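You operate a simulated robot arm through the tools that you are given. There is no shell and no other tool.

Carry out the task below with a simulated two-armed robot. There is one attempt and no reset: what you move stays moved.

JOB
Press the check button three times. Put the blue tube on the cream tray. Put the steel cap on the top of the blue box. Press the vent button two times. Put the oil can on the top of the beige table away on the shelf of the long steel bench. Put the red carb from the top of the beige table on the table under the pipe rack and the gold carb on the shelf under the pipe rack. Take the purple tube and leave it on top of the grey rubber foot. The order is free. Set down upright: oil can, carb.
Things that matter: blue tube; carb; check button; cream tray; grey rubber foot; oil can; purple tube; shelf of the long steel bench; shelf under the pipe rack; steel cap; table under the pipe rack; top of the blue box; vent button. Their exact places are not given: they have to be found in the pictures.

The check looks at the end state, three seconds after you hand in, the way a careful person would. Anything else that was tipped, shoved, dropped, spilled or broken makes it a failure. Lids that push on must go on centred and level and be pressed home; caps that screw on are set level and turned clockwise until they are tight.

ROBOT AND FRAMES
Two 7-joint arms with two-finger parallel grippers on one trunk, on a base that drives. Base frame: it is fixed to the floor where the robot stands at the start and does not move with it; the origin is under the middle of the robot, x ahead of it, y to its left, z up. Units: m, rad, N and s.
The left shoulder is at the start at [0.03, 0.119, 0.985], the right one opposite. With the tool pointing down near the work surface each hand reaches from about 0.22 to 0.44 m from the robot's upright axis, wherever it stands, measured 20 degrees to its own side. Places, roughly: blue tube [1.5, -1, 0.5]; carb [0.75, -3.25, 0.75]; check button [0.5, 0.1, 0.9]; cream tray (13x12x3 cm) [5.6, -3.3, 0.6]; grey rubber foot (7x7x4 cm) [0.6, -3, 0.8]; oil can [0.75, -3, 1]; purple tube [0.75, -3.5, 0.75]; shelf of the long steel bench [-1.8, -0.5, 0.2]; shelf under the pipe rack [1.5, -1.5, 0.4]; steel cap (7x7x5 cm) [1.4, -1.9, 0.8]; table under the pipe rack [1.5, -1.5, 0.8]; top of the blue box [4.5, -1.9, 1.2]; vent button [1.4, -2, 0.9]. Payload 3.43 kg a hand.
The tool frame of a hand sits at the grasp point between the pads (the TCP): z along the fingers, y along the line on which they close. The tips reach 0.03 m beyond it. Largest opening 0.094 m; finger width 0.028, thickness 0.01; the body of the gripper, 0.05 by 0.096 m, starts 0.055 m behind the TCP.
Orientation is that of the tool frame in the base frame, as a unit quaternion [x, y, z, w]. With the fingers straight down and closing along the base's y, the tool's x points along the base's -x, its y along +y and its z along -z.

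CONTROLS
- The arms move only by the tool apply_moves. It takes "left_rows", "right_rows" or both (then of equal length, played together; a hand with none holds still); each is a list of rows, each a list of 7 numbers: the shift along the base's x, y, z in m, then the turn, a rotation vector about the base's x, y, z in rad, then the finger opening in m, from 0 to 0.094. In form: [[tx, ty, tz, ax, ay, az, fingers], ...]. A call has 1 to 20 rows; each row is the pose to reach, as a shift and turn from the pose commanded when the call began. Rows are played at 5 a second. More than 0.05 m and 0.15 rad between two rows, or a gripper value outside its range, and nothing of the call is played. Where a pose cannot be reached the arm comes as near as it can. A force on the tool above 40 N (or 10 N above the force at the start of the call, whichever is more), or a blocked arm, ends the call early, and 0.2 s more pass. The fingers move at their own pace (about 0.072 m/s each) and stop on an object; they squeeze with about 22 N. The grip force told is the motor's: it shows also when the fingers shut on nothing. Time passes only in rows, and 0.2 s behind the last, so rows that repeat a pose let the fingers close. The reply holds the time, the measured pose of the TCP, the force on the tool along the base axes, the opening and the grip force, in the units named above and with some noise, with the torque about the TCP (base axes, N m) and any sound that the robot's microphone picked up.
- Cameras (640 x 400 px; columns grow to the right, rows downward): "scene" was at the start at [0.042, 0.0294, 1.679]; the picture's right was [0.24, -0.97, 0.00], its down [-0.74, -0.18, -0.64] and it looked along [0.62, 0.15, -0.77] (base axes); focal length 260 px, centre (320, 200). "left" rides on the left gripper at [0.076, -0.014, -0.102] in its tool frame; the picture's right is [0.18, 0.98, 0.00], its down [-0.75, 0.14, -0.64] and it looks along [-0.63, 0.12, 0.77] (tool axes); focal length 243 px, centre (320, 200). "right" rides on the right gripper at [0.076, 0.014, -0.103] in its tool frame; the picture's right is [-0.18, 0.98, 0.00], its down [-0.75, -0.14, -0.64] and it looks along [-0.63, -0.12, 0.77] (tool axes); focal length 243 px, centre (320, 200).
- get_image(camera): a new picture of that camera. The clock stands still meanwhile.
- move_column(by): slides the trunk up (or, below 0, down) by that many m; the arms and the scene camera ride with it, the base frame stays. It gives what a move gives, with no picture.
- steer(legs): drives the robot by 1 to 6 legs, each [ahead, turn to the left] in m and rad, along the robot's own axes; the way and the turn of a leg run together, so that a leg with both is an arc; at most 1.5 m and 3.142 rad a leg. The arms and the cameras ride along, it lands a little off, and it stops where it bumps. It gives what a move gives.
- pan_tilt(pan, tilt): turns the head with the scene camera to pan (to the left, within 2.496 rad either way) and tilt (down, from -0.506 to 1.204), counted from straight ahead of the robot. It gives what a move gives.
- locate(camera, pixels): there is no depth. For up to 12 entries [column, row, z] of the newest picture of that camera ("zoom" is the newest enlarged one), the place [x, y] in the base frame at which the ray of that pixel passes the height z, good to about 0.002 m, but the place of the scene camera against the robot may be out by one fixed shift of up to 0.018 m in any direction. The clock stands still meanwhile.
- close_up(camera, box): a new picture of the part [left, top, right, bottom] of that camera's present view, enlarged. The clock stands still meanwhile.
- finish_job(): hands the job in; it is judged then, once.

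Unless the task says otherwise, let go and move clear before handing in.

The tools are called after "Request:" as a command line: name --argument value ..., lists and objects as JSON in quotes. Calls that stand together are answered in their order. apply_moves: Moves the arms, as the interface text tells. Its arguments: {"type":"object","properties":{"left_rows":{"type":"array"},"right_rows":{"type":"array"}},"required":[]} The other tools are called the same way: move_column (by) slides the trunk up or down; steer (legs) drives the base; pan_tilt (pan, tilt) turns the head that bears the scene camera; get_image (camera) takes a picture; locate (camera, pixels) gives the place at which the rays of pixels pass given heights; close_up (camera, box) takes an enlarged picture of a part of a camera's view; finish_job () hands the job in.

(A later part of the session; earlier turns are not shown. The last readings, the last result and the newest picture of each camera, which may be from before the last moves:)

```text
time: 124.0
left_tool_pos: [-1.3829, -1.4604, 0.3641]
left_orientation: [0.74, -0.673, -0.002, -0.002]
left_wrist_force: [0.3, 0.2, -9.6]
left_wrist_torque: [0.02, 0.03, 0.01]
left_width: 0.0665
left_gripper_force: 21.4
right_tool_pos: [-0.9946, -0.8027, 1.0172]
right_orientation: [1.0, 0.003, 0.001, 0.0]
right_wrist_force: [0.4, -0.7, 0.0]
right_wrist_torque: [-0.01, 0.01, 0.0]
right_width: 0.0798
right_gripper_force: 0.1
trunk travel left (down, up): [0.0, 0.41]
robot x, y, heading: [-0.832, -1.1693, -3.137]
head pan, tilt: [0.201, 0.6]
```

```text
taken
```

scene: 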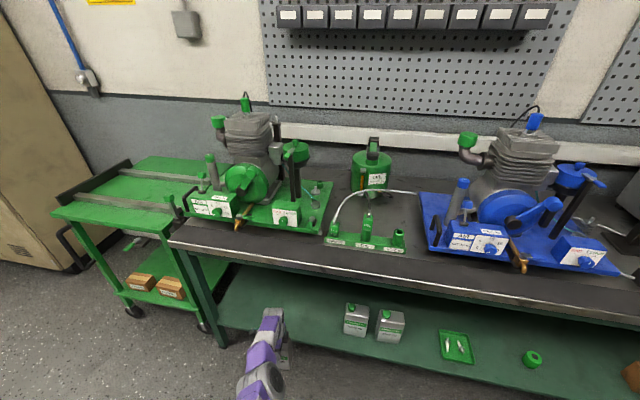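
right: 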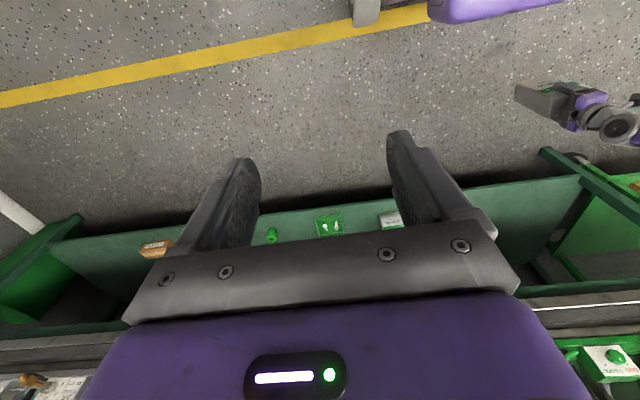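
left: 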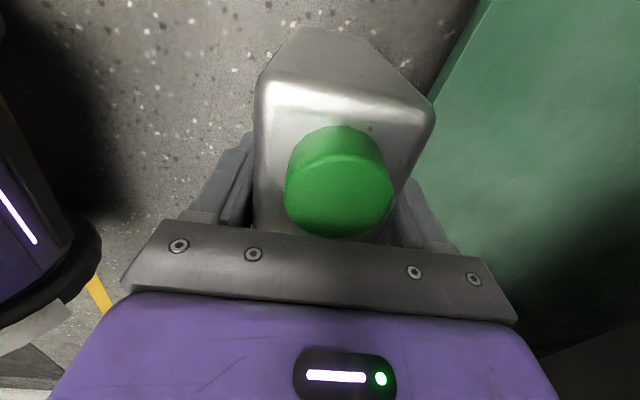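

The wrist top is about 0.185 above the TCP and the bench's lower rail is near 0.67. I'll raise the can 5 cm so its bottom is at 0.28, then drive in.

Request:
apply_moves --left_rows '[[0, 0, 0.025, 0, 0, 0, 0.04], [0, 0, 0.05, 0, 0, 0, 0.04], [0, 0, 0.05, 0, 0, 0, 0.04]]'

Request:
steer --legs '[[0.1, 0]]'

Request:
get_image --camera "left"

Request:
get_image --camera "scene"

```text
time: 124.8
left_tool_pos: [-1.406, -1.4583, 0.4033]
left_orientation: [0.74, -0.672, -0.002, -0.001]
left_wrist_force: [0.0, -0.4, -10.3]
left_wrist_torque: [0.08, 0.0, 0.01]
left_width: 0.0665
left_gripper_force: 22.1
left hand out of reach, approached as far as the arm can: row 1, 2, 3
right_tool_pos: [-0.9949, -0.8028, 1.0175]
right_orientation: [1.0, 0.002, 0.001, 0.0]
right_wrist_force: [0.2, -0.1, -0.4]
right_wrist_torque: [0.01, -0.02, 0.02]
right_width: 0.0799
right_gripper_force: 0.0
trunk travel left (down, up): [0.0, 0.41]
robot x, y, heading: [-0.8304, -1.1686, -3.132]
head pan, tilt: [0.201, 0.6]
```

```text
time: 126.0
left_tool_pos: [-1.5071, -1.4578, 0.4041]
left_orientation: [0.74, -0.672, -0.001, -0.001]
left_wrist_force: [0.3, 0.6, -9.9]
left_wrist_torque: [0.02, 0.02, -0.02]
left_width: 0.0664
left_gripper_force: 22.0
right_tool_pos: [-1.0971, -0.8038, 1.0173]
right_orientation: [1.0, 0.003, 0.001, 0.001]
right_wrist_force: [-0.5, 0.6, -0.7]
right_wrist_torque: [-0.01, -0.02, 0.01]
right_width: 0.0799
right_gripper_force: 0.0
trunk travel left (down, up): [0.0, 0.41]
robot x, y, heading: [-0.9316, -1.1676, -3.135]
head pan, tilt: [0.201, 0.6]
```

```text
taken
```

left: 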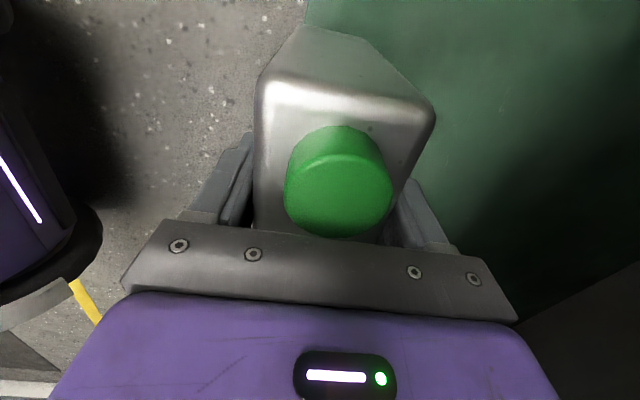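

```text
taken
```

scene: 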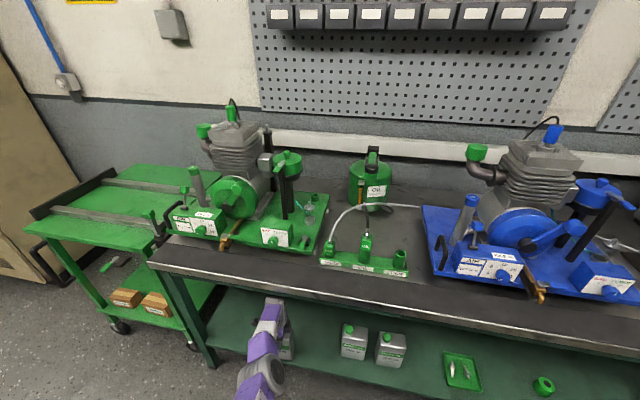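

No contact now, and the can passes over the shelf edge. I'll drive another 7 cm in.

Request:
steer --legs '[[0.07, 0]]'

Request:
apply_moves --left_rows '[[0, 0, -0.005, 0, 0, 0, 0.04], [0, 0, -0.01, 0, 0, 0, 0.04], [0, 0, -0.01, 0, 0, 0, 0.04]]'

Request:
get_image --camera "left"

Request:
get_image --camera "scene"

```text
time: 127.0
left_tool_pos: [-1.5793, -1.4594, 0.4041]
left_orientation: [0.74, -0.673, -0.001, -0.002]
left_wrist_force: [-0.8, 0.6, -10.3]
left_wrist_torque: [0.06, -0.01, 0.0]
left_width: 0.0664
left_gripper_force: 21.9
right_tool_pos: [-1.1678, -0.804, 1.0185]
right_orientation: [1.0, 0.002, 0.001, 0.0]
right_wrist_force: [0.5, -0.5, 0.1]
right_wrist_torque: [-0.04, 0.01, 0.0]
right_width: 0.0799
right_gripper_force: 0.1
trunk travel left (down, up): [0.0, 0.41]
robot x, y, heading: [-1.0027, -1.1668, -3.134]
head pan, tilt: [0.201, 0.6]
```

```text
time: 127.8
left_tool_pos: [-1.573, -1.4597, 0.3951]
left_orientation: [0.74, -0.672, 0.0, -0.002]
left_wrist_force: [-0.3, 0.4, -10.2]
left_wrist_torque: [0.0, 0.02, 0.02]
left_width: 0.0665
left_gripper_force: 22.5
left hand out of reach, approached as far as the arm can: row 2, 3
right_tool_pos: [-1.1673, -0.8032, 1.0182]
right_orientation: [1.0, 0.003, 0.0, -0.001]
right_wrist_force: [0.3, 1.0, 0.5]
right_wrist_torque: [0.03, -0.01, 0.04]
right_width: 0.0799
right_gripper_force: 0.0
trunk travel left (down, up): [0.0, 0.41]
robot x, y, heading: [-1.0021, -1.1665, -3.138]
head pan, tilt: [0.201, 0.6]
```

```text
taken
```

left: 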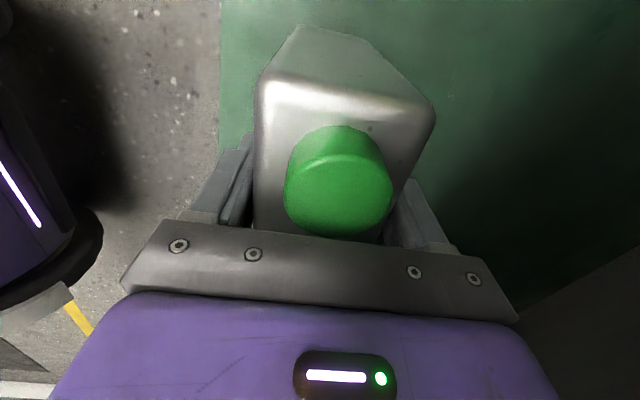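

```text
taken
```

scene: 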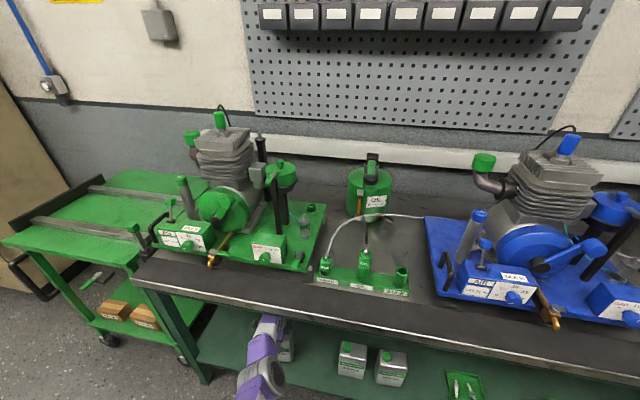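

The can's whole footprint is inside the shelf edge (edge at column ~220). I'll lower in small steps, watching for contact.

Request:
apply_moves --left_rows '[[0.01, 0, -0.004, 0, 0, 0, 0.04], [0.012, 0, -0.008, 0, 0, 0, 0.04], [0.012, 0, -0.008, 0, 0, 0, 0.04]]'

Request:
apply_moves --left_rows '[[0.0, 0, -0.003, 0, 0, 0, 0.04], [0.0, 0, -0.003, 0, 0, 0, 0.04]]'

Request:
apply_moves --left_rows '[[0.0, 0, -0.003, 0, 0, 0, 0.04], [0.0, 0, -0.003, 0, 0, 0, 0.04]]'

```text
time: 128.6
left_tool_pos: [-1.5679, -1.4618, 0.3884]
left_orientation: [0.741, -0.672, -0.001, -0.002]
left_wrist_force: [0.1, 0.9, 4.5]
left_wrist_torque: [0.69, -0.07, -0.09]
left_width: 0.0662
left_gripper_force: 21.9
left hand out of reach, approached as far as the arm can: row 1, 2, 3
right_tool_pos: [-1.1679, -0.8017, 1.0177]
right_orientation: [1.0, 0.002, 0.0, 0.0]
right_wrist_force: [0.1, 0.4, -0.9]
right_wrist_torque: [0.01, -0.02, -0.01]
right_width: 0.0802
right_gripper_force: 0.0
trunk travel left (down, up): [0.0, 0.41]
robot x, y, heading: [-1.0027, -1.1674, -3.141]
head pan, tilt: [0.201, 0.6]
```

```text
time: 129.2
left_tool_pos: [-1.5675, -1.4619, 0.383]
left_orientation: [0.74, -0.672, -0.001, 0.001]
left_wrist_force: [-0.8, 0.6, 14.2]
left_wrist_torque: [0.02, -0.59, -0.05]
left_width: 0.0665
left_gripper_force: 22.4
right_tool_pos: [-1.1661, -0.8019, 1.0178]
right_orientation: [1.0, 0.001, 0.0, 0.001]
right_wrist_force: [-0.4, 0.7, 0.5]
right_wrist_torque: [-0.03, -0.01, 0.01]
right_width: 0.0801
right_gripper_force: 0.0
trunk travel left (down, up): [0.0, 0.41]
robot x, y, heading: [-1.0024, -1.1654, -3.138]
head pan, tilt: [0.201, 0.6]
```

```text
time: 129.8
left_tool_pos: [-1.5668, -1.4616, 0.38]
left_orientation: [0.741, -0.672, -0.002, 0.0]
left_wrist_force: [-4.6, 0.0, 14.1]
left_wrist_torque: [-0.06, -0.15, -0.15]
left_width: 0.0662
left_gripper_force: 22.1
right_tool_pos: [-1.1666, -0.8022, 1.0187]
right_orientation: [1.0, 0.002, 0.0, 0.0]
right_wrist_force: [-0.7, 0.7, -0.1]
right_wrist_torque: [0.0, 0.01, 0.02]
right_width: 0.0799
right_gripper_force: 0.1
trunk travel left (down, up): [0.0, 0.41]
robot x, y, heading: [-1.0005, -1.1675, -3.138]
head pan, tilt: [0.201, 0.6]
```

The can rests on the shelf (contact force about 14 N). I'll ease up slightly and open the fingers.

Request:
apply_moves --left_rows '[[0, 0, 0.003, 0, 0, 0, 0.05], [0, 0, 0.003, 0, 0, 0, 0.068], [0, 0, 0.003, 0, 0, 0, 0.075], [0, 0, 0.003, 0, 0, 0, 0.085], [0, 0, 0.003, 0, 0, 0, 0.094], [0, 0, 0.003, 0, 0, 0, 0.094]]'

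Request:
get_image --camera "left"

```text
time: 131.2
left_tool_pos: [-1.5664, -1.461, 0.382]
left_orientation: [0.74, -0.672, -0.001, -0.001]
left_wrist_force: [0.5, 0.0, -0.4]
left_wrist_torque: [0.01, 0.01, 0.0]
left_width: 0.094
left_gripper_force: 0.0
right_tool_pos: [-1.1684, -0.8032, 1.0178]
right_orientation: [1.0, 0.002, 0.0, 0.0]
right_wrist_force: [-0.3, 0.1, 0.4]
right_wrist_torque: [0.02, 0.02, -0.02]
right_width: 0.0799
right_gripper_force: 0.0
trunk travel left (down, up): [0.0, 0.41]
robot x, y, heading: [-0.9984, -1.1687, -3.137]
head pan, tilt: [0.201, 0.6]
```

```text
taken
```

left: 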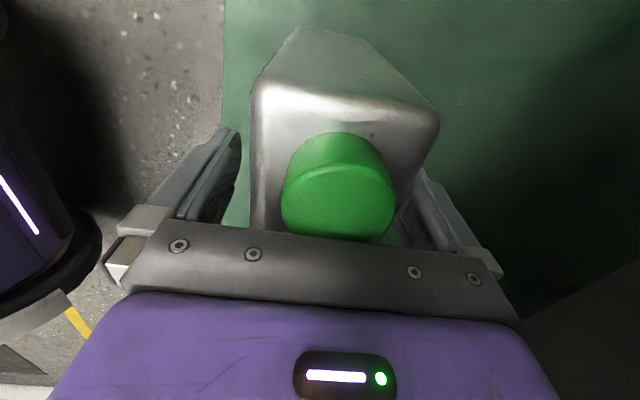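

The fingers are open and free, but there isn't headroom to lift fully over the cap. I'll slide the hand out sideways along the can's long side toward +y, away from the cap.

Request:
apply_moves --left_rows '[[0, 0, 0.008, 0, 0, 0, 0.094], [-0.002, 0.02, 0.008, 0, 0, 0, 0.094], [-0.004, 0.04, 0.008, 0, 0, 0, 0.094], [-0.006, 0.06, 0.008, 0, 0, 0, 0.094], [-0.008, 0.08, 0.008, 0, 0, 0, 0.094], [-0.01, 0.1, 0.008, 0, 0, 0, 0.094], [-0.011, 0.115, 0.008, 0, 0, 0, 0.094], [-0.011, 0.115, 0.008, 0, 0, 0, 0.094]]'

Request:
get_image --camera "left"

Request:
pan_tilt --pan 0.3 --tilt 0.9

Request:
get_image --camera "scene"

```text
time: 133.0
left_tool_pos: [-1.5804, -1.3476, 0.3881]
left_orientation: [0.74, -0.672, 0.0, -0.001]
left_wrist_force: [-0.1, 0.4, 0.5]
left_wrist_torque: [-0.02, 0.03, 0.0]
left_width: 0.0941
left_gripper_force: 0.1
left hand out of reach, approached as far as the arm can: row 2, 3, 4, 5, 6, 7, 8
right_tool_pos: [-1.168, -0.8036, 1.0172]
right_orientation: [1.0, 0.002, 0.0, -0.001]
right_wrist_force: [0.2, -0.1, -0.5]
right_wrist_torque: [0.01, -0.01, 0.06]
right_width: 0.0799
right_gripper_force: 0.0
trunk travel left (down, up): [0.0, 0.41]
robot x, y, heading: [-1.001, -1.1681, -3.135]
head pan, tilt: [0.201, 0.6]
```

```text
taken
```

left: 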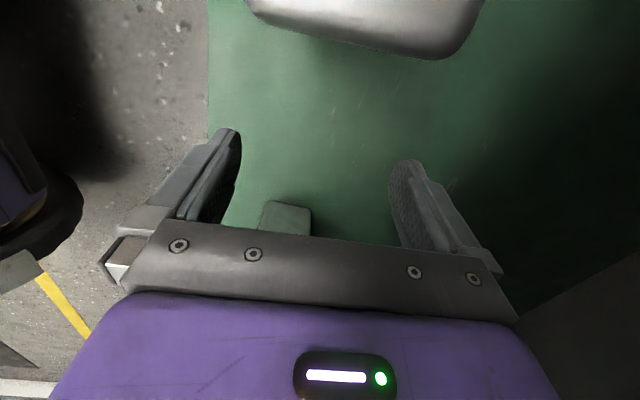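

```text
time: 133.8
left_tool_pos: [-1.5818, -1.3485, 0.3875]
left_orientation: [0.741, -0.672, 0.0, -0.001]
left_wrist_force: [-0.4, 0.4, -0.4]
left_wrist_torque: [-0.01, -0.02, 0.01]
left_width: 0.0943
left_gripper_force: 0.2
right_tool_pos: [-1.1666, -0.8043, 1.0168]
right_orientation: [1.0, 0.003, 0.0, 0.0]
right_wrist_force: [-0.3, 0.1, 0.0]
right_wrist_torque: [-0.03, -0.02, 0.01]
right_width: 0.0803
right_gripper_force: 0.1
trunk travel left (down, up): [0.0, 0.41]
robot x, y, heading: [-1.0015, -1.1726, -3.136]
head pan, tilt: [0.3, 0.901]
```

```text
taken
```

scene: 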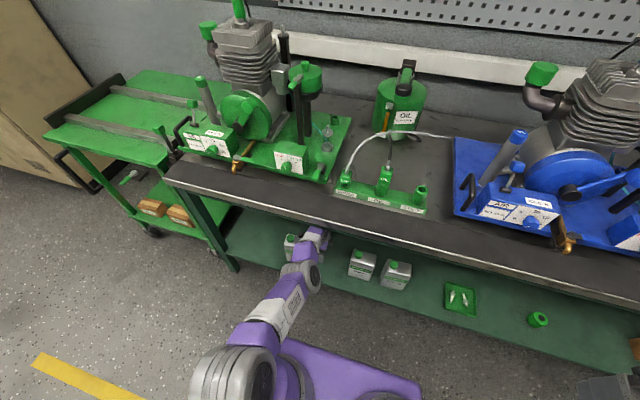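

The hand is clear of the can, which stands upright in the view. I'll reverse straight out and look back.

Request:
steer --legs '[[-0.45, 0]]'

Request:
get_image --camera "scene"

Request:
close_up --camera "scene" --box '[220, 140, 440, 280]'

```text
time: 136.5
left_tool_pos: [-1.1341, -1.3468, 0.387]
left_orientation: [0.742, -0.671, 0.0, -0.001]
left_wrist_force: [0.2, 1.1, -0.4]
left_wrist_torque: [-0.03, 0.03, 0.0]
left_width: 0.094
left_gripper_force: 0.0
right_tool_pos: [-0.7224, -0.8003, 1.0174]
right_orientation: [1.0, 0.006, 0.0, -0.001]
right_wrist_force: [0.1, -1.1, -1.1]
right_wrist_torque: [0.02, 0.02, 0.04]
right_width: 0.08
right_gripper_force: 0.0
trunk travel left (down, up): [0.0, 0.41]
robot x, y, heading: [-0.5602, -1.1666, -3.133]
head pan, tilt: [0.3, 0.901]
```

```text
taken
```

scene: 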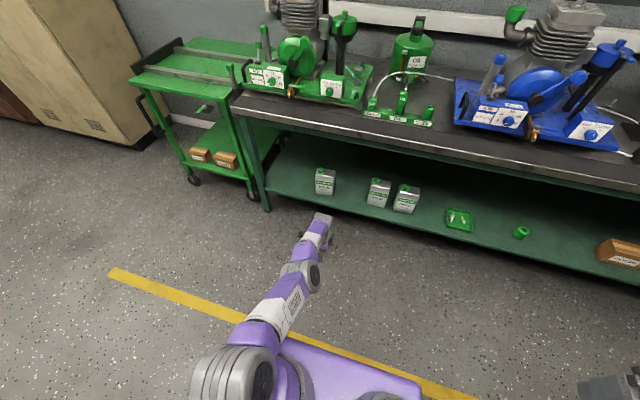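

```text
2.86 times, centred on (330, 210) of scene
```

zoom: 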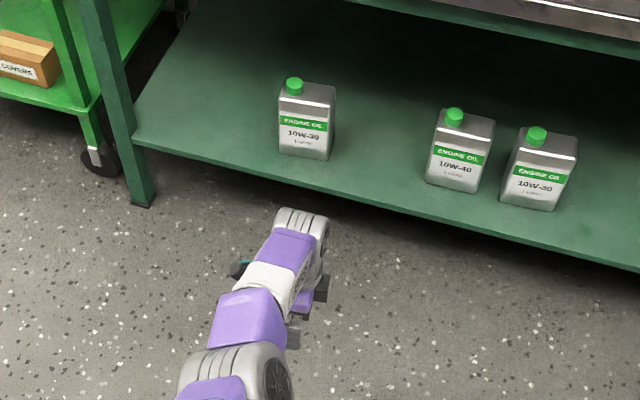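

The oil can stands upright on the shelf with nothing disturbed. I'll raise the trunk and fold the left arm back to a driving pose, undoing the wrist turn.

Request:
move_column --by 0.25

Request:
apply_moves --left_rows '[[0.02, 0, 0.03, 0, 0, 0, 0.094], [0.04, 0, 0.07, 0, 0, 0, 0.094], [0.06, 0, 0.11, 0, 0, 0, 0.094], [0.08, 0, 0.15, 0, 0, 0.1, 0.094], [0.1, -0.01, 0.19, 0, 0, 0.23, 0.094], [0.12, -0.02, 0.23, 0, 0, 0.36, 0.094], [0.14, -0.03, 0.27, 0, 0, 0.49, 0.094], [0.16, -0.04, 0.31, 0, 0, 0.62, 0.094], [0.18, -0.05, 0.35, 0, 0, 0.75, 0.094], [0.2, -0.06, 0.39, 0, 0, 0.88, 0.094], [0.22, -0.07, 0.43, 0, 0, 1.01, 0.094], [0.235, -0.07, 0.47, 0, 0, 1.14, 0.094], [0.245, -0.07, 0.5, 0, 0, 1.27, 0.094], [0.245, -0.07, 0.51, 0, 0, 1.4, 0.094], [0.245, -0.07, 0.51, 0, 0, 1.475, 0.094], [0.245, -0.07, 0.51, 0, 0, 1.475, 0.094]]'

Request:
get_image --camera "scene"

```text
time: 139.1
left_tool_pos: [-1.1338, -1.3464, 0.6362]
left_orientation: [0.741, -0.671, 0.001, -0.001]
left_wrist_force: [0.0, 1.2, 0.2]
left_wrist_torque: [0.0, -0.04, 0.01]
left_width: 0.0939
left_gripper_force: 0.2
right_tool_pos: [-0.7234, -0.8006, 1.2674]
right_orientation: [1.0, 0.006, 0.0, 0.0]
right_wrist_force: [-0.5, 0.3, 0.0]
right_wrist_torque: [0.01, 0.01, -0.03]
right_width: 0.0802
right_gripper_force: 0.0
trunk travel left (down, up): [-0.25, 0.16]
robot x, y, heading: [-0.5573, -1.1674, -3.136]
head pan, tilt: [0.3, 0.901]
```

```text
time: 142.7
left_tool_pos: [-1.0001, -1.4868, 1.3004]
left_orientation: [0.969, 0.087, -0.232, 0.005]
left_wrist_force: [-0.7, -0.5, -0.5]
left_wrist_torque: [0.02, 0.0, -0.02]
left_width: 0.0942
left_gripper_force: 0.1
left hand out of reach, approached as far as the arm can: row 1, 2, 3, 4, 5, 6, 7, 8, 9, 10, 11, 12, 13, 14
right_tool_pos: [-0.7249, -0.8027, 1.2673]
right_orientation: [1.0, 0.007, 0.001, 0.0]
right_wrist_force: [-0.5, 0.1, 0.6]
right_wrist_torque: [-0.01, 0.02, -0.03]
right_width: 0.08
right_gripper_force: 0.1
trunk travel left (down, up): [-0.25, 0.16]
robot x, y, heading: [-0.5583, -1.1641, -3.132]
head pan, tilt: [0.3, 0.901]
stopped in row 16 (left hand): the arm was blocked; the commanded pose is now the measured one
```

```text
taken
```

scene: 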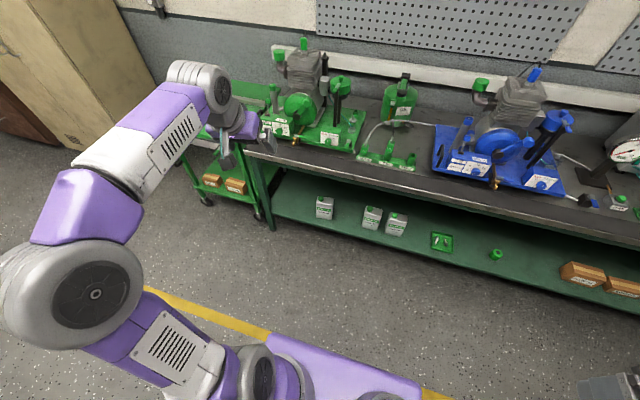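

The arm took a detour and ended tilted at (-1.00,-1.49,1.30), with nothing touched. I'll bring it to a tidy tool-down pose from there.

Request:
apply_moves --left_rows '[[0.02, 0.01, -0.02, 0.002, -0.08, -0.03, 0.094], [0.04, 0.025, -0.045, 0.003, -0.16, -0.06, 0.094], [0.06, 0.04, -0.07, 0.005, -0.24, -0.09, 0.094], [0.08, 0.05, -0.095, 0.007, -0.32, -0.12, 0.094], [0.095, 0.06, -0.12, 0.008, -0.4, -0.15, 0.094], [0.11, 0.07, -0.14, 0.01, -0.467, -0.175, 0.094], [0.11, 0.07, -0.14, 0.01, -0.467, -0.175, 0.094], [0.11, 0.07, -0.14, 0.01, -0.467, -0.175, 0.094]]'

Request:
get_image --camera "scene"

```text
time: 144.4
left_tool_pos: [-0.8868, -1.4156, 1.1613]
left_orientation: [1.0, 0.0, -0.001, 0.001]
left_wrist_force: [-0.1, -0.5, -0.6]
left_wrist_torque: [-0.01, 0.02, -0.01]
left_width: 0.0939
left_gripper_force: 0.1
right_tool_pos: [-0.7236, -0.7998, 1.2679]
right_orientation: [1.0, 0.006, 0.0, 0.0]
right_wrist_force: [0.3, 1.0, -0.6]
right_wrist_torque: [0.01, 0.01, 0.0]
right_width: 0.0802
right_gripper_force: 0.0
trunk travel left (down, up): [-0.25, 0.16]
robot x, y, heading: [-0.5563, -1.168, -3.134]
head pan, tilt: [0.3, 0.901]
```

```text
taken
```

scene: 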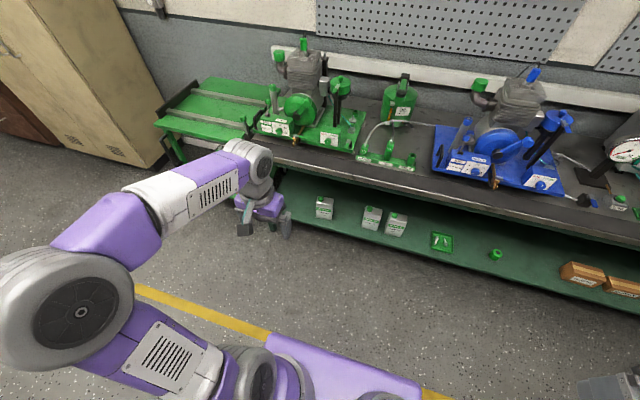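

Both arms should be in driving pose; I'll tuck the right hand too, then drive back to the beige table to stand around y≈-3.25.

Request:
apply_moves --right_rows '[[-0.03, -0.025, -0.02, 0, 0, 0, 0.08], [-0.06, -0.05, -0.04, 0, 0, 0, 0.08], [-0.09, -0.075, -0.06, 0, 0, 0, 0.08], [-0.12, -0.1, -0.08, 0, 0, 0, 0.08], [-0.15, -0.12, -0.1, 0, 0, 0, 0.08]]'

Request:
steer --legs '[[0, 1.564], [1.04, 0], [1.04, 0], [0, 1.571]]'

Request:
pan_tilt --pan 0.0 --tilt 0.8

Request:
get_image --camera "scene"

```text
time: 145.7
left_tool_pos: [-0.8894, -1.4161, 1.1607]
left_orientation: [1.0, -0.001, -0.001, 0.0]
left_wrist_force: [-0.2, 0.3, -0.5]
left_wrist_torque: [0.0, -0.02, 0.01]
left_width: 0.0941
left_gripper_force: 0.0
right_tool_pos: [-0.8748, -0.9189, 1.1664]
right_orientation: [1.0, 0.006, 0.001, 0.001]
right_wrist_force: [-0.7, 0.7, 0.2]
right_wrist_torque: [-0.02, -0.03, -0.02]
right_width: 0.0799
right_gripper_force: 0.0
trunk travel left (down, up): [-0.25, 0.16]
robot x, y, heading: [-0.5577, -1.1658, -3.132]
head pan, tilt: [0.3, 0.901]
```

```text
time: 163.5
left_tool_pos: [-0.2184, -2.9625, 1.1618]
left_orientation: [-0.002, 1.0, 0.001, 0.001]
left_wrist_force: [0.5, -0.7, -0.5]
left_wrist_torque: [-0.03, 0.03, 0.0]
left_width: 0.094
left_gripper_force: 0.0
right_tool_pos: [-0.2315, -3.4569, 1.1683]
right_orientation: [-0.008, 1.0, 0.0, 0.0]
right_wrist_force: [-0.3, 0.3, -0.2]
right_wrist_torque: [0.0, -0.01, 0.02]
right_width: 0.0802
right_gripper_force: 0.1
trunk travel left (down, up): [-0.25, 0.16]
robot x, y, heading: [-0.5484, -3.216, 0.02]
head pan, tilt: [0.3, 0.901]
```

```text
time: 164.3
left_tool_pos: [-0.2193, -2.9614, 1.1624]
left_orientation: [-0.002, 1.0, 0.0, 0.002]
left_wrist_force: [0.8, 0.6, -0.5]
left_wrist_torque: [0.03, -0.03, 0.0]
left_width: 0.0939
left_gripper_force: 0.0
right_tool_pos: [-0.2306, -3.4586, 1.1678]
right_orientation: [-0.008, 1.0, -0.001, 0.0]
right_wrist_force: [0.1, 0.3, -1.1]
right_wrist_torque: [-0.02, -0.01, -0.01]
right_width: 0.0798
right_gripper_force: 0.1
trunk travel left (down, up): [-0.25, 0.16]
robot x, y, heading: [-0.5471, -3.2172, 0.017]
head pan, tilt: [0.0, 0.799]
```

```text
taken
```

scene: 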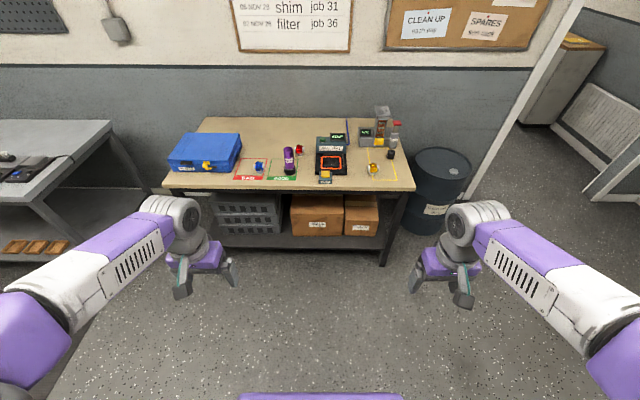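

The table view is clear and the purple tube still stands. I'll drive up to it.

Request:
steer --legs '[[0.72, -0.018]]'

Request:
get_image --camera "left"

Request:
get_image --camera "right"

Request:
get_image --camera "scene"

```text
time: 168.2
left_tool_pos: [0.5097, -2.9576, 1.1612]
left_orientation: [0.004, 1.0, 0.001, 0.001]
left_wrist_force: [0.0, -0.6, 0.1]
left_wrist_torque: [0.0, 0.02, -0.01]
left_width: 0.0939
left_gripper_force: 0.1
right_tool_pos: [0.4918, -3.4538, 1.1691]
right_orientation: [-0.003, 1.0, 0.001, 0.001]
right_wrist_force: [-0.7, -0.3, 0.2]
right_wrist_torque: [-0.01, -0.01, -0.01]
right_width: 0.0801
right_gripper_force: 0.0
trunk travel left (down, up): [-0.25, 0.16]
robot x, y, heading: [0.1768, -3.2101, 0.002]
head pan, tilt: [0.0, 0.799]
```

```text
taken
```

left: 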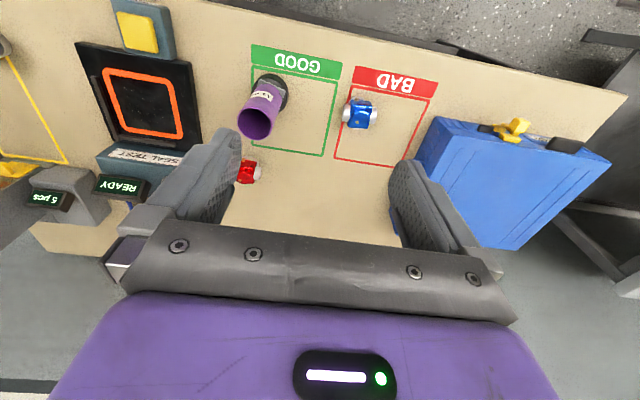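

```text
taken
```

right: 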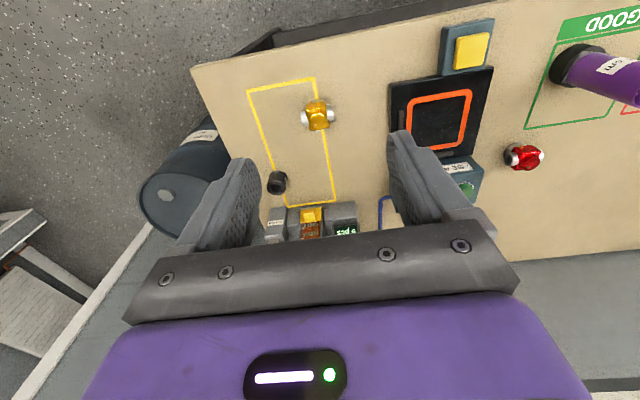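

```text
taken
```

scene: 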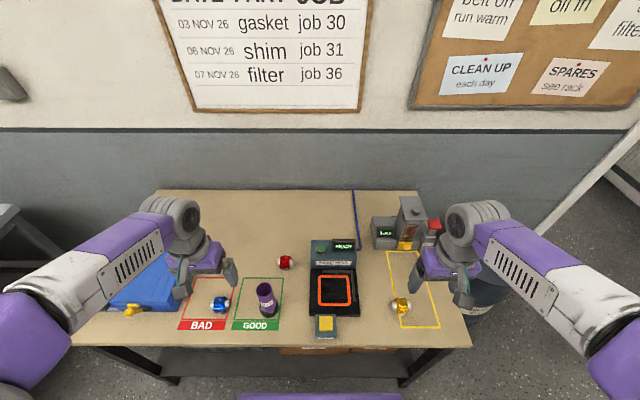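

Both carbs are visible to the right camera, red at (524,156) and gold at (318,117). I'll zoom to see their shape and how they stand.

Request:
close_up --camera "right" --box '[270, 85, 366, 145]'

Request:
close_up --camera "right" --box '[476, 125, 572, 185]'

Request:
close_up --camera "scene" --box '[260, 240, 310, 290]'

Request:
close_up --camera "scene" --box '[376, 285, 426, 325]'

```text
6.67 times, centred on (318, 115) of right
```

zoom: 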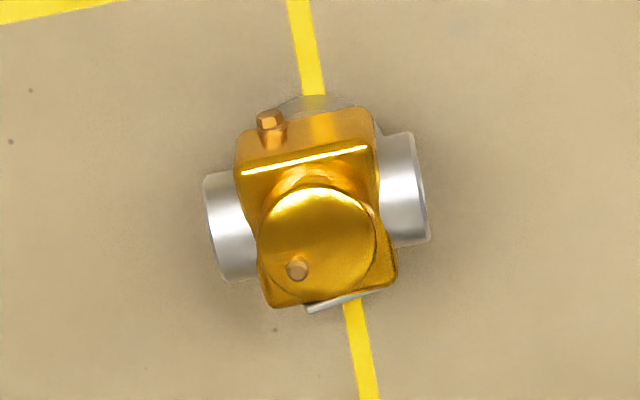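

```text
6.67 times, centred on (524, 155) of right
```

zoom: 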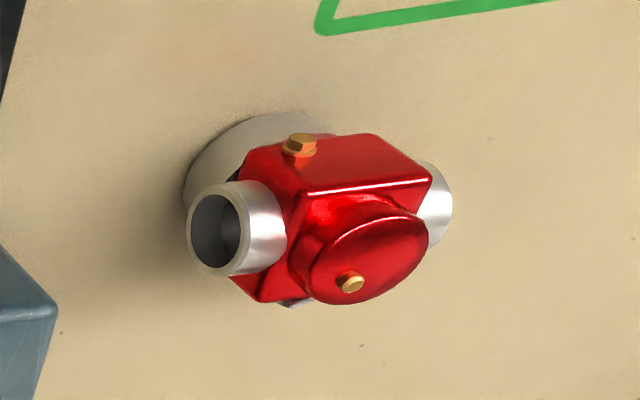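

```text
8.00 times, centred on (285, 265) of scene
```

zoom: 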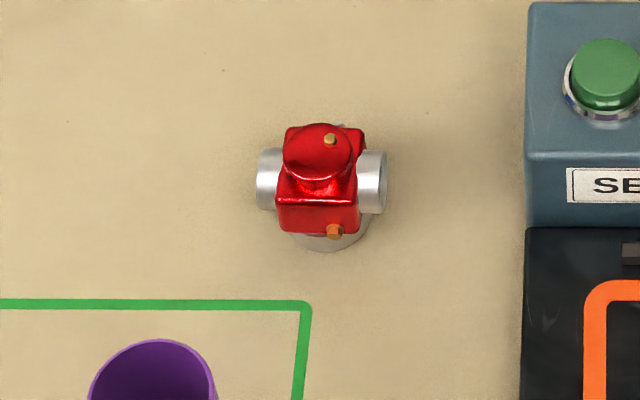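

```text
10.00 times, centred on (401, 305) of scene
```

zoom: 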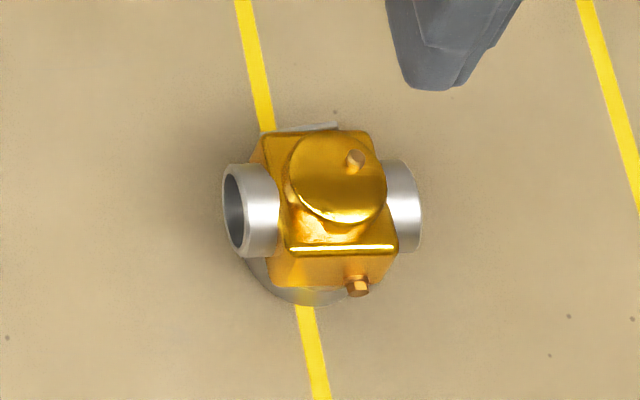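

Request:
locate --camera "right" --pixels '[[317.4, 121, 0.84], [317.4, 121, 0.86], [317.4, 121, 0.88], [530.75, 163.25, 0.84], [530.75, 163.25, 0.86], [530.75, 163.25, 0.88], [302.5, 119, 0.84], [333, 113.6, 0.84]]'

Request:
locate --camera "scene" --pixels '[[403, 302.5, 0.84], [403, 302.5, 0.86], [403, 302.5, 0.88], [285, 258.75, 0.84], [285, 258.75, 0.86], [285, 258.75, 0.88], [278, 262, 0.83], [292, 262.5, 0.83], [267, 307, 0.836]]'

Request:
locate --camera "left" --pixels '[[248, 170, 0.86], [248, 170, 0.84], [360, 115, 0.85], [270, 93, 0.836]]'

```text
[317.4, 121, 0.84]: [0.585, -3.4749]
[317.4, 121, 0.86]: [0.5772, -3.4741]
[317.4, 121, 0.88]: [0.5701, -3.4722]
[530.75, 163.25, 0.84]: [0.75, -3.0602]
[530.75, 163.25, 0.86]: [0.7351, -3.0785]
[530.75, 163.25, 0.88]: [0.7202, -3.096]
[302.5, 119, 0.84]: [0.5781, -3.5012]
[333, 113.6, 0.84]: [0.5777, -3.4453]
```

```text
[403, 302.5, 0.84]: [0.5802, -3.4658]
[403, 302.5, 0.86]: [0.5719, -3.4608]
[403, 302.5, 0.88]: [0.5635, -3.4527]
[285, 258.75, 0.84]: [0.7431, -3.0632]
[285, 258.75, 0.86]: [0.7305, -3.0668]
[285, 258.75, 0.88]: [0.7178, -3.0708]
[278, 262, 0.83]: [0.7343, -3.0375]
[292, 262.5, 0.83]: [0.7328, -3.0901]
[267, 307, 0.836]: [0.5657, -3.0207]
```

```text
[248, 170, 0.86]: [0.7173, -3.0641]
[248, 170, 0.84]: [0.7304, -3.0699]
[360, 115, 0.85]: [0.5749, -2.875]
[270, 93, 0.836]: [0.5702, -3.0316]
```

Gold is about (0.58,-3.474) and red about (0.735,-3.07), with throat pipes lying along y and about 5.6 cm long. I'll bring both hands above them, the left one going high over the purple tube.

Request:
apply_moves --left_rows '[[0.045, -0.02, 0, 0, 0, 0, 0.085], [0.09, -0.04, 0, 0, 0, 0, 0.085], [0.13, -0.065, 0, 0, 0, 0, 0.085], [0.17, -0.085, 0, 0, 0, 0, 0.085], [0.21, -0.105, 0, 0, 0, 0, 0.085], [0.226, -0.113, -0.03, 0, 0, 0, 0.085], [0.226, -0.113, -0.07, 0, 0, 0, 0.085], [0.226, -0.113, -0.11, 0, 0, 0, 0.085], [0.226, -0.113, -0.15, 0, 0, 0, 0.085], [0.226, -0.113, -0.15, 0, 0, 0, 0.085]]' --right_rows '[[0.03, -0.008, 0, 0, 0, 0, 0.085], [0.06, -0.015, 0, 0, 0, 0, 0.085], [0.088, -0.02, -0.02, 0, 0, 0, 0.085], [0.088, -0.02, -0.06, 0, 0, 0, 0.085], [0.088, -0.02, -0.1, 0, 0, 0, 0.085], [0.088, -0.02, -0.14, 0, 0, 0, 0.085], [0.088, -0.02, -0.17, 0, 0, 0, 0.085], [0.088, -0.02, -0.19, 0, 0, 0, 0.085], [0.088, -0.02, -0.19, 0, 0, 0, 0.085], [0.088, -0.02, -0.19, 0, 0, 0, 0.085]]'

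Request:
get_image --camera "left"

Request:
get_image --camera "right"

Request:
get_image --camera "scene"

```text
time: 170.4
left_tool_pos: [0.7345, -3.0688, 1.0091]
left_orientation: [0.003, 1.0, 0.001, 0.002]
left_wrist_force: [-0.2, 0.2, 0.2]
left_wrist_torque: [0.0, -0.01, 0.02]
left_width: 0.0848
left_gripper_force: 0.0
right_tool_pos: [0.5815, -3.4753, 0.9781]
right_orientation: [-0.002, 1.0, -0.001, 0.0]
right_wrist_force: [0.4, 0.1, -0.1]
right_wrist_torque: [0.0, 0.03, -0.02]
right_width: 0.0852
right_gripper_force: 0.1
trunk travel left (down, up): [-0.25, 0.16]
robot x, y, heading: [0.1767, -3.2087, 0.006]
head pan, tilt: [0.0, 0.799]
```

```text
taken
```

left: 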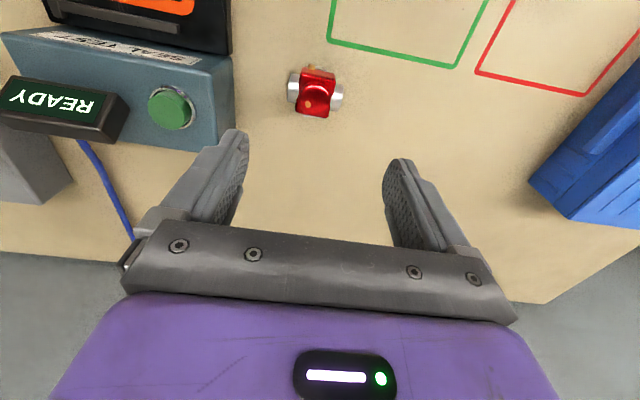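

```text
taken
```

right: 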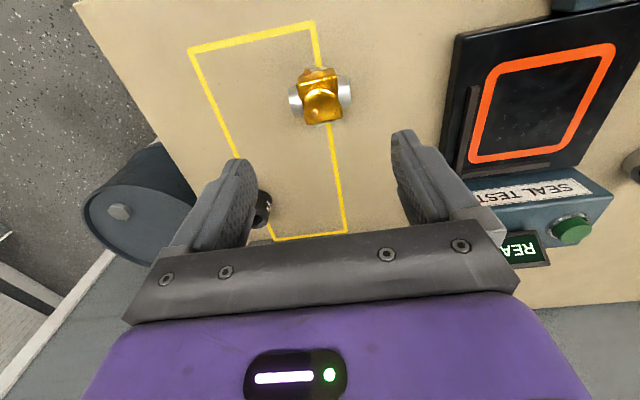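

```text
taken
```

scene: 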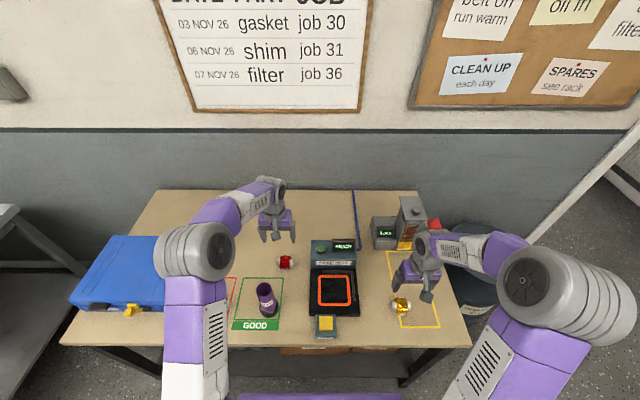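

Request:
close_up --camera "left" --box '[268, 60, 364, 120]'

Request:
locate --camera "zoom" --pixels '[[320, 200, 0.84]]'

Request:
close_up --camera "right" --box '[272, 65, 368, 125]'

```text
6.67 times, centred on (316, 90) of left
```

zoom: 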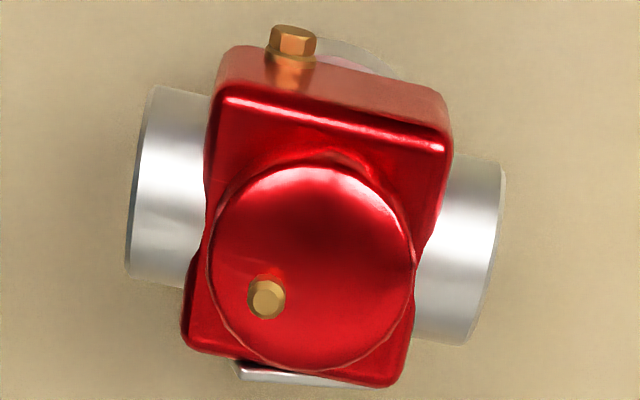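

```text
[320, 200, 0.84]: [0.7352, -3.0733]
```

```text
6.67 times, centred on (320, 95) of right
```

zoom: 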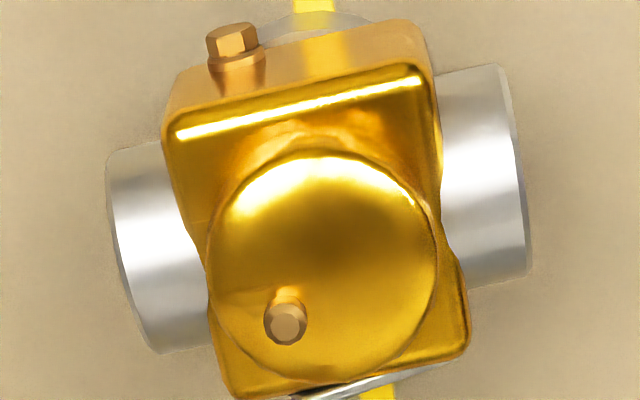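

Request:
locate --camera "left" --pixels '[[287.5, 87.75, 0.83], [341.2, 97.8, 0.83], [287.5, 87.75, 0.84], [341.2, 97.8, 0.84], [315, 100.5, 0.86]]'

Request:
locate --camera "right" --pixels '[[290.75, 102.5, 0.83], [349.25, 90.5, 0.83], [290.75, 102.5, 0.84], [349.25, 90.5, 0.84], [320.5, 104.5, 0.86], [262, 208, 0.84]]'

```text
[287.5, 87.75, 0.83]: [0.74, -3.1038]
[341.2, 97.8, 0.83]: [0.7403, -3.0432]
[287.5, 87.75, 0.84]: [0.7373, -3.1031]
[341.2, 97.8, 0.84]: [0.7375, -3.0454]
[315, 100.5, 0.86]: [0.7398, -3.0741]
```

```text
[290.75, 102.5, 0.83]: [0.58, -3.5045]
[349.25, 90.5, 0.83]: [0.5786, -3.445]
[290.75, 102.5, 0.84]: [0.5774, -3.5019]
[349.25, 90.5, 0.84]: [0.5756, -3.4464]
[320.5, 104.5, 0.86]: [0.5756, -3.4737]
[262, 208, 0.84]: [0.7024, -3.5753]
```

Red's centre is (0.738,-3.074) and gold's (0.577,-3.474), dome tops near z 0.857. I'll check how close the seal tester's side is to the left fingers.

Request:
locate --camera "left" --pixels '[[232, 60, 0.87], [232, 60, 0.8], [222, 140, 0.87], [222, 145, 0.8], [195, 120, 0.88]]'

Request:
close_up --camera "left" --box '[130, 40, 370, 190]'

```text
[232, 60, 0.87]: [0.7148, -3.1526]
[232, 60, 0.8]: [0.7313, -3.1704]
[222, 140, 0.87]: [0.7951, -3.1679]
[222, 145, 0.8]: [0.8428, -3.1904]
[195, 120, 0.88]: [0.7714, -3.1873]
```

```text
2.67 times, centred on (250, 115) of left
```

zoom: 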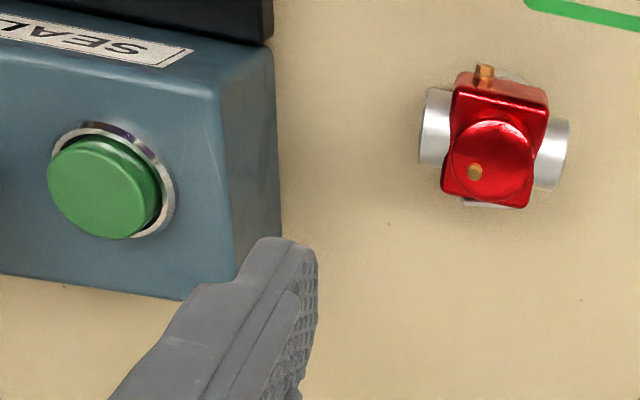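

The tester's side is about 3 cm outside the finger, which is enough. I'll descend with both hands.

Request:
apply_moves --left_rows '[[0.0035, -0.0055, -0.03, 0, 0, 0, 0.078], [0.0035, -0.0055, -0.065, 0, 0, 0, 0.078], [0.0035, -0.0055, -0.1, 0, 0, 0, 0.078], [0.0035, -0.0055, -0.13, 0, 0, 0, 0.078], [0.0035, -0.0055, -0.155, 0, 0, 0, 0.078], [0.0035, -0.0055, -0.17, 0, 0, 0, 0.078], [0.0035, -0.0055, -0.17, 0, 0, 0, 0.078]]' --right_rows '[[-0.0045, 0.001, -0.02, 0, 0, 0, 0.078], [-0.0045, 0.001, -0.045, 0, 0, 0, 0.078], [-0.0045, 0.001, -0.07, 0, 0, 0, 0.078], [-0.0045, 0.001, -0.095, 0, 0, 0, 0.078], [-0.0045, 0.001, -0.12, 0, 0, 0, 0.078], [-0.0045, 0.001, -0.139, 0, 0, 0, 0.078], [-0.0045, 0.001, -0.139, 0, 0, 0, 0.078]]'

Request:
get_image --camera "left"

Request:
get_image --camera "right"

```text
time: 172.0
left_tool_pos: [0.7383, -3.0755, 0.8409]
left_orientation: [0.003, 1.0, 0.0, 0.002]
left_wrist_force: [0.6, -0.8, 0.1]
left_wrist_torque: [0.02, -0.01, 0.0]
left_width: 0.078
left_gripper_force: 0.1
right_tool_pos: [0.5764, -3.4729, 0.8397]
right_orientation: [-0.002, 1.0, 0.0, 0.0]
right_wrist_force: [-1.2, -0.2, -0.1]
right_wrist_torque: [-0.02, 0.03, 0.0]
right_width: 0.0781
right_gripper_force: 0.0
trunk travel left (down, up): [-0.25, 0.16]
robot x, y, heading: [0.1787, -3.2073, 0.004]
head pan, tilt: [0.0, 0.799]
```

```text
taken
```

left: 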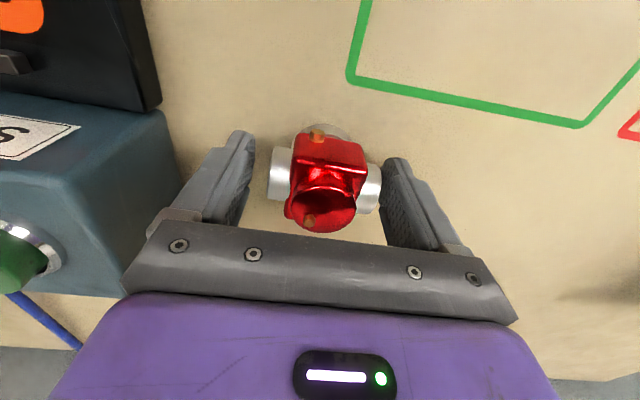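

```text
taken
```

right: 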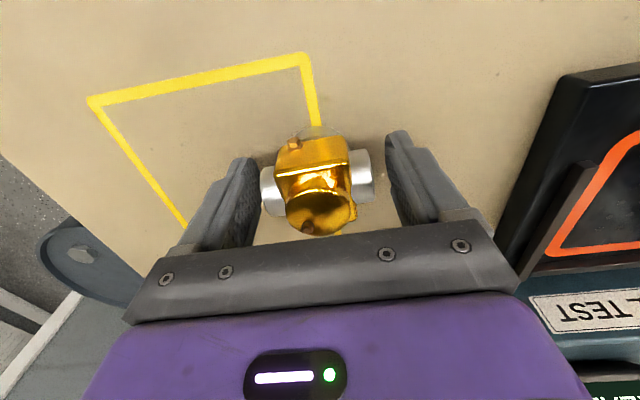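

Both carbs sit between the pads at pipe height. I'll close both grippers.

Request:
apply_moves --left_rows '[[0, 0, 0, 0, 0, 0, 0.06], [0, 0, 0, 0, 0, 0, 0.05], [0, 0, 0, 0, 0, 0, 0.04], [0, 0, 0, 0, 0, 0, 0.04]]' --right_rows '[[0, 0, 0, 0, 0, 0, 0.06], [0, 0, 0, 0, 0, 0, 0.05], [0, 0, 0, 0, 0, 0, 0.04], [0, 0, 0, 0, 0, 0, 0.04]]'

Request:
apply_moves --left_rows '[[0, 0, 0.02, 0, 0, 0, 0.04], [0, 0, 0.04, 0, 0, 0, 0.04], [0, 0, 0.04, 0, 0, 0, 0.04]]' --right_rows '[[0, 0, 0.02, 0, 0, 0, 0.04], [0, 0, 0.04, 0, 0, 0, 0.04], [0, 0, 0.04, 0, 0, 0, 0.04]]'

Request:
get_image --camera "left"

Request:
get_image --camera "right"

```text
time: 173.0
left_tool_pos: [0.7385, -3.0751, 0.8397]
left_orientation: [0.003, 1.0, 0.001, 0.0]
left_wrist_force: [-0.3, 0.0, -0.2]
left_wrist_torque: [-0.01, -0.01, 0.03]
left_width: 0.062
left_gripper_force: 22.1
right_tool_pos: [0.578, -3.4728, 0.8405]
right_orientation: [-0.002, 1.0, -0.001, 0.0]
right_wrist_force: [0.4, 0.6, 0.4]
right_wrist_torque: [0.01, 0.02, 0.0]
right_width: 0.0621
right_gripper_force: 22.3
trunk travel left (down, up): [-0.25, 0.16]
robot x, y, heading: [0.1752, -3.207, 0.003]
head pan, tilt: [0.0, 0.799]
```

```text
time: 173.8
left_tool_pos: [0.7399, -3.0762, 0.8807]
left_orientation: [0.004, 1.0, 0.001, 0.001]
left_wrist_force: [0.4, 0.3, -1.8]
left_wrist_torque: [-0.02, 0.0, 0.0]
left_width: 0.0621
left_gripper_force: 22.3
right_tool_pos: [0.5773, -3.4712, 0.8806]
right_orientation: [-0.003, 1.0, 0.001, -0.001]
right_wrist_force: [0.9, 0.4, -1.5]
right_wrist_torque: [-0.01, 0.01, 0.0]
right_width: 0.062
right_gripper_force: 22.2
trunk travel left (down, up): [-0.25, 0.16]
robot x, y, heading: [0.178, -3.2052, 0.005]
head pan, tilt: [0.0, 0.799]
```

```text
taken
```

left: 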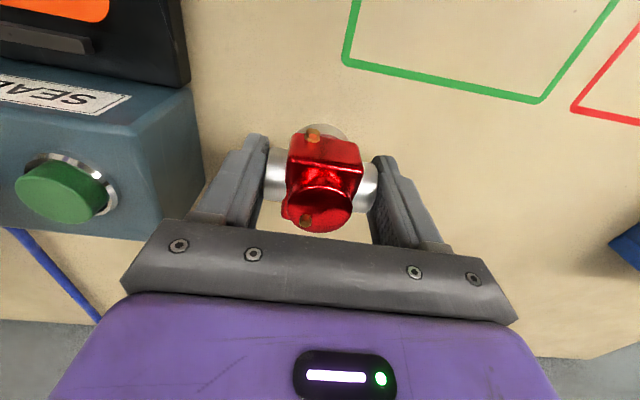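

```text
taken
```

right: 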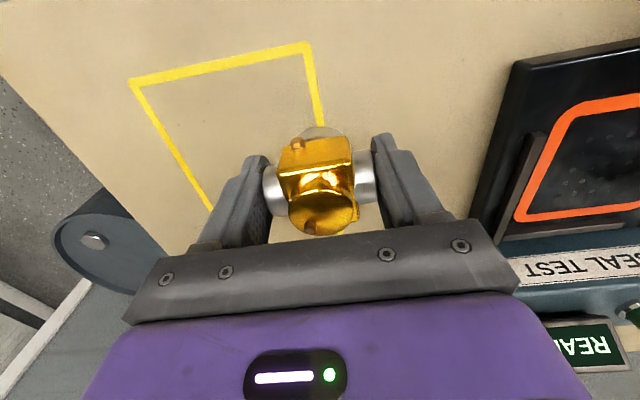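

Both carbs are held (0.062, about 1.7 N weight each). I'll lift straight up, then pull back into carry pose.

Request:
apply_moves --left_rows '[[0, 0, 0.045, 0, 0, 0, 0.04], [0, 0, 0.09, 0, 0, 0, 0.04], [0, 0, 0.135, 0, 0, 0, 0.04], [0, 0, 0.18, 0, 0, 0, 0.04], [-0.02, 0.01, 0.22, 0, 0, 0, 0.04], [-0.06, 0.02, 0.24, 0, 0, 0, 0.04], [-0.1, 0.035, 0.25, 0, 0, 0, 0.04], [-0.14, 0.05, 0.25, 0, 0, 0, 0.04], [-0.185, 0.065, 0.25, 0, 0, 0, 0.04], [-0.23, 0.08, 0.25, 0, 0, 0, 0.04], [-0.25, 0.09, 0.25, 0, 0, 0, 0.04], [-0.25, 0.09, 0.25, 0, 0, 0, 0.04]]' --right_rows '[[0, 0, 0.045, 0, 0, 0, 0.04], [0, 0, 0.09, 0, 0, 0, 0.04], [0, 0, 0.135, 0, 0, 0, 0.04], [0, 0, 0.18, 0, 0, 0, 0.04], [-0.02, 0.0, 0.22, 0, 0, 0, 0.04], [-0.05, 0.0, 0.24, 0, 0, 0, 0.04], [-0.08, 0.01, 0.25, 0, 0, 0, 0.04], [-0.09, 0.02, 0.25, 0, 0, 0, 0.04], [-0.09, 0.02, 0.25, 0, 0, 0, 0.04], [-0.09, 0.02, 0.25, 0, 0, 0, 0.04], [-0.09, 0.02, 0.25, 0, 0, 0, 0.04], [-0.09, 0.02, 0.25, 0, 0, 0, 0.04]]'

Request:
get_image --camera "scene"

```text
time: 176.4
left_tool_pos: [0.4894, -2.9852, 1.1308]
left_orientation: [0.004, 1.0, 0.001, 0.001]
left_wrist_force: [-0.6, -0.4, -2.1]
left_wrist_torque: [-0.01, 0.02, -0.01]
left_width: 0.0623
left_gripper_force: 22.0
right_tool_pos: [0.4873, -3.4537, 1.1298]
right_orientation: [-0.002, 1.0, 0.001, 0.0]
right_wrist_force: [0.0, -0.4, -0.5]
right_wrist_torque: [0.04, -0.01, 0.0]
right_width: 0.0621
right_gripper_force: 22.0
trunk travel left (down, up): [-0.25, 0.16]
robot x, y, heading: [0.1799, -3.205, 0.01]
head pan, tilt: [0.0, 0.799]
```

```text
taken
```

scene: 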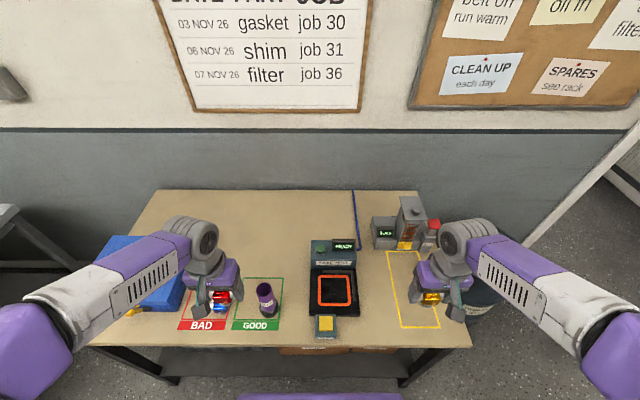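

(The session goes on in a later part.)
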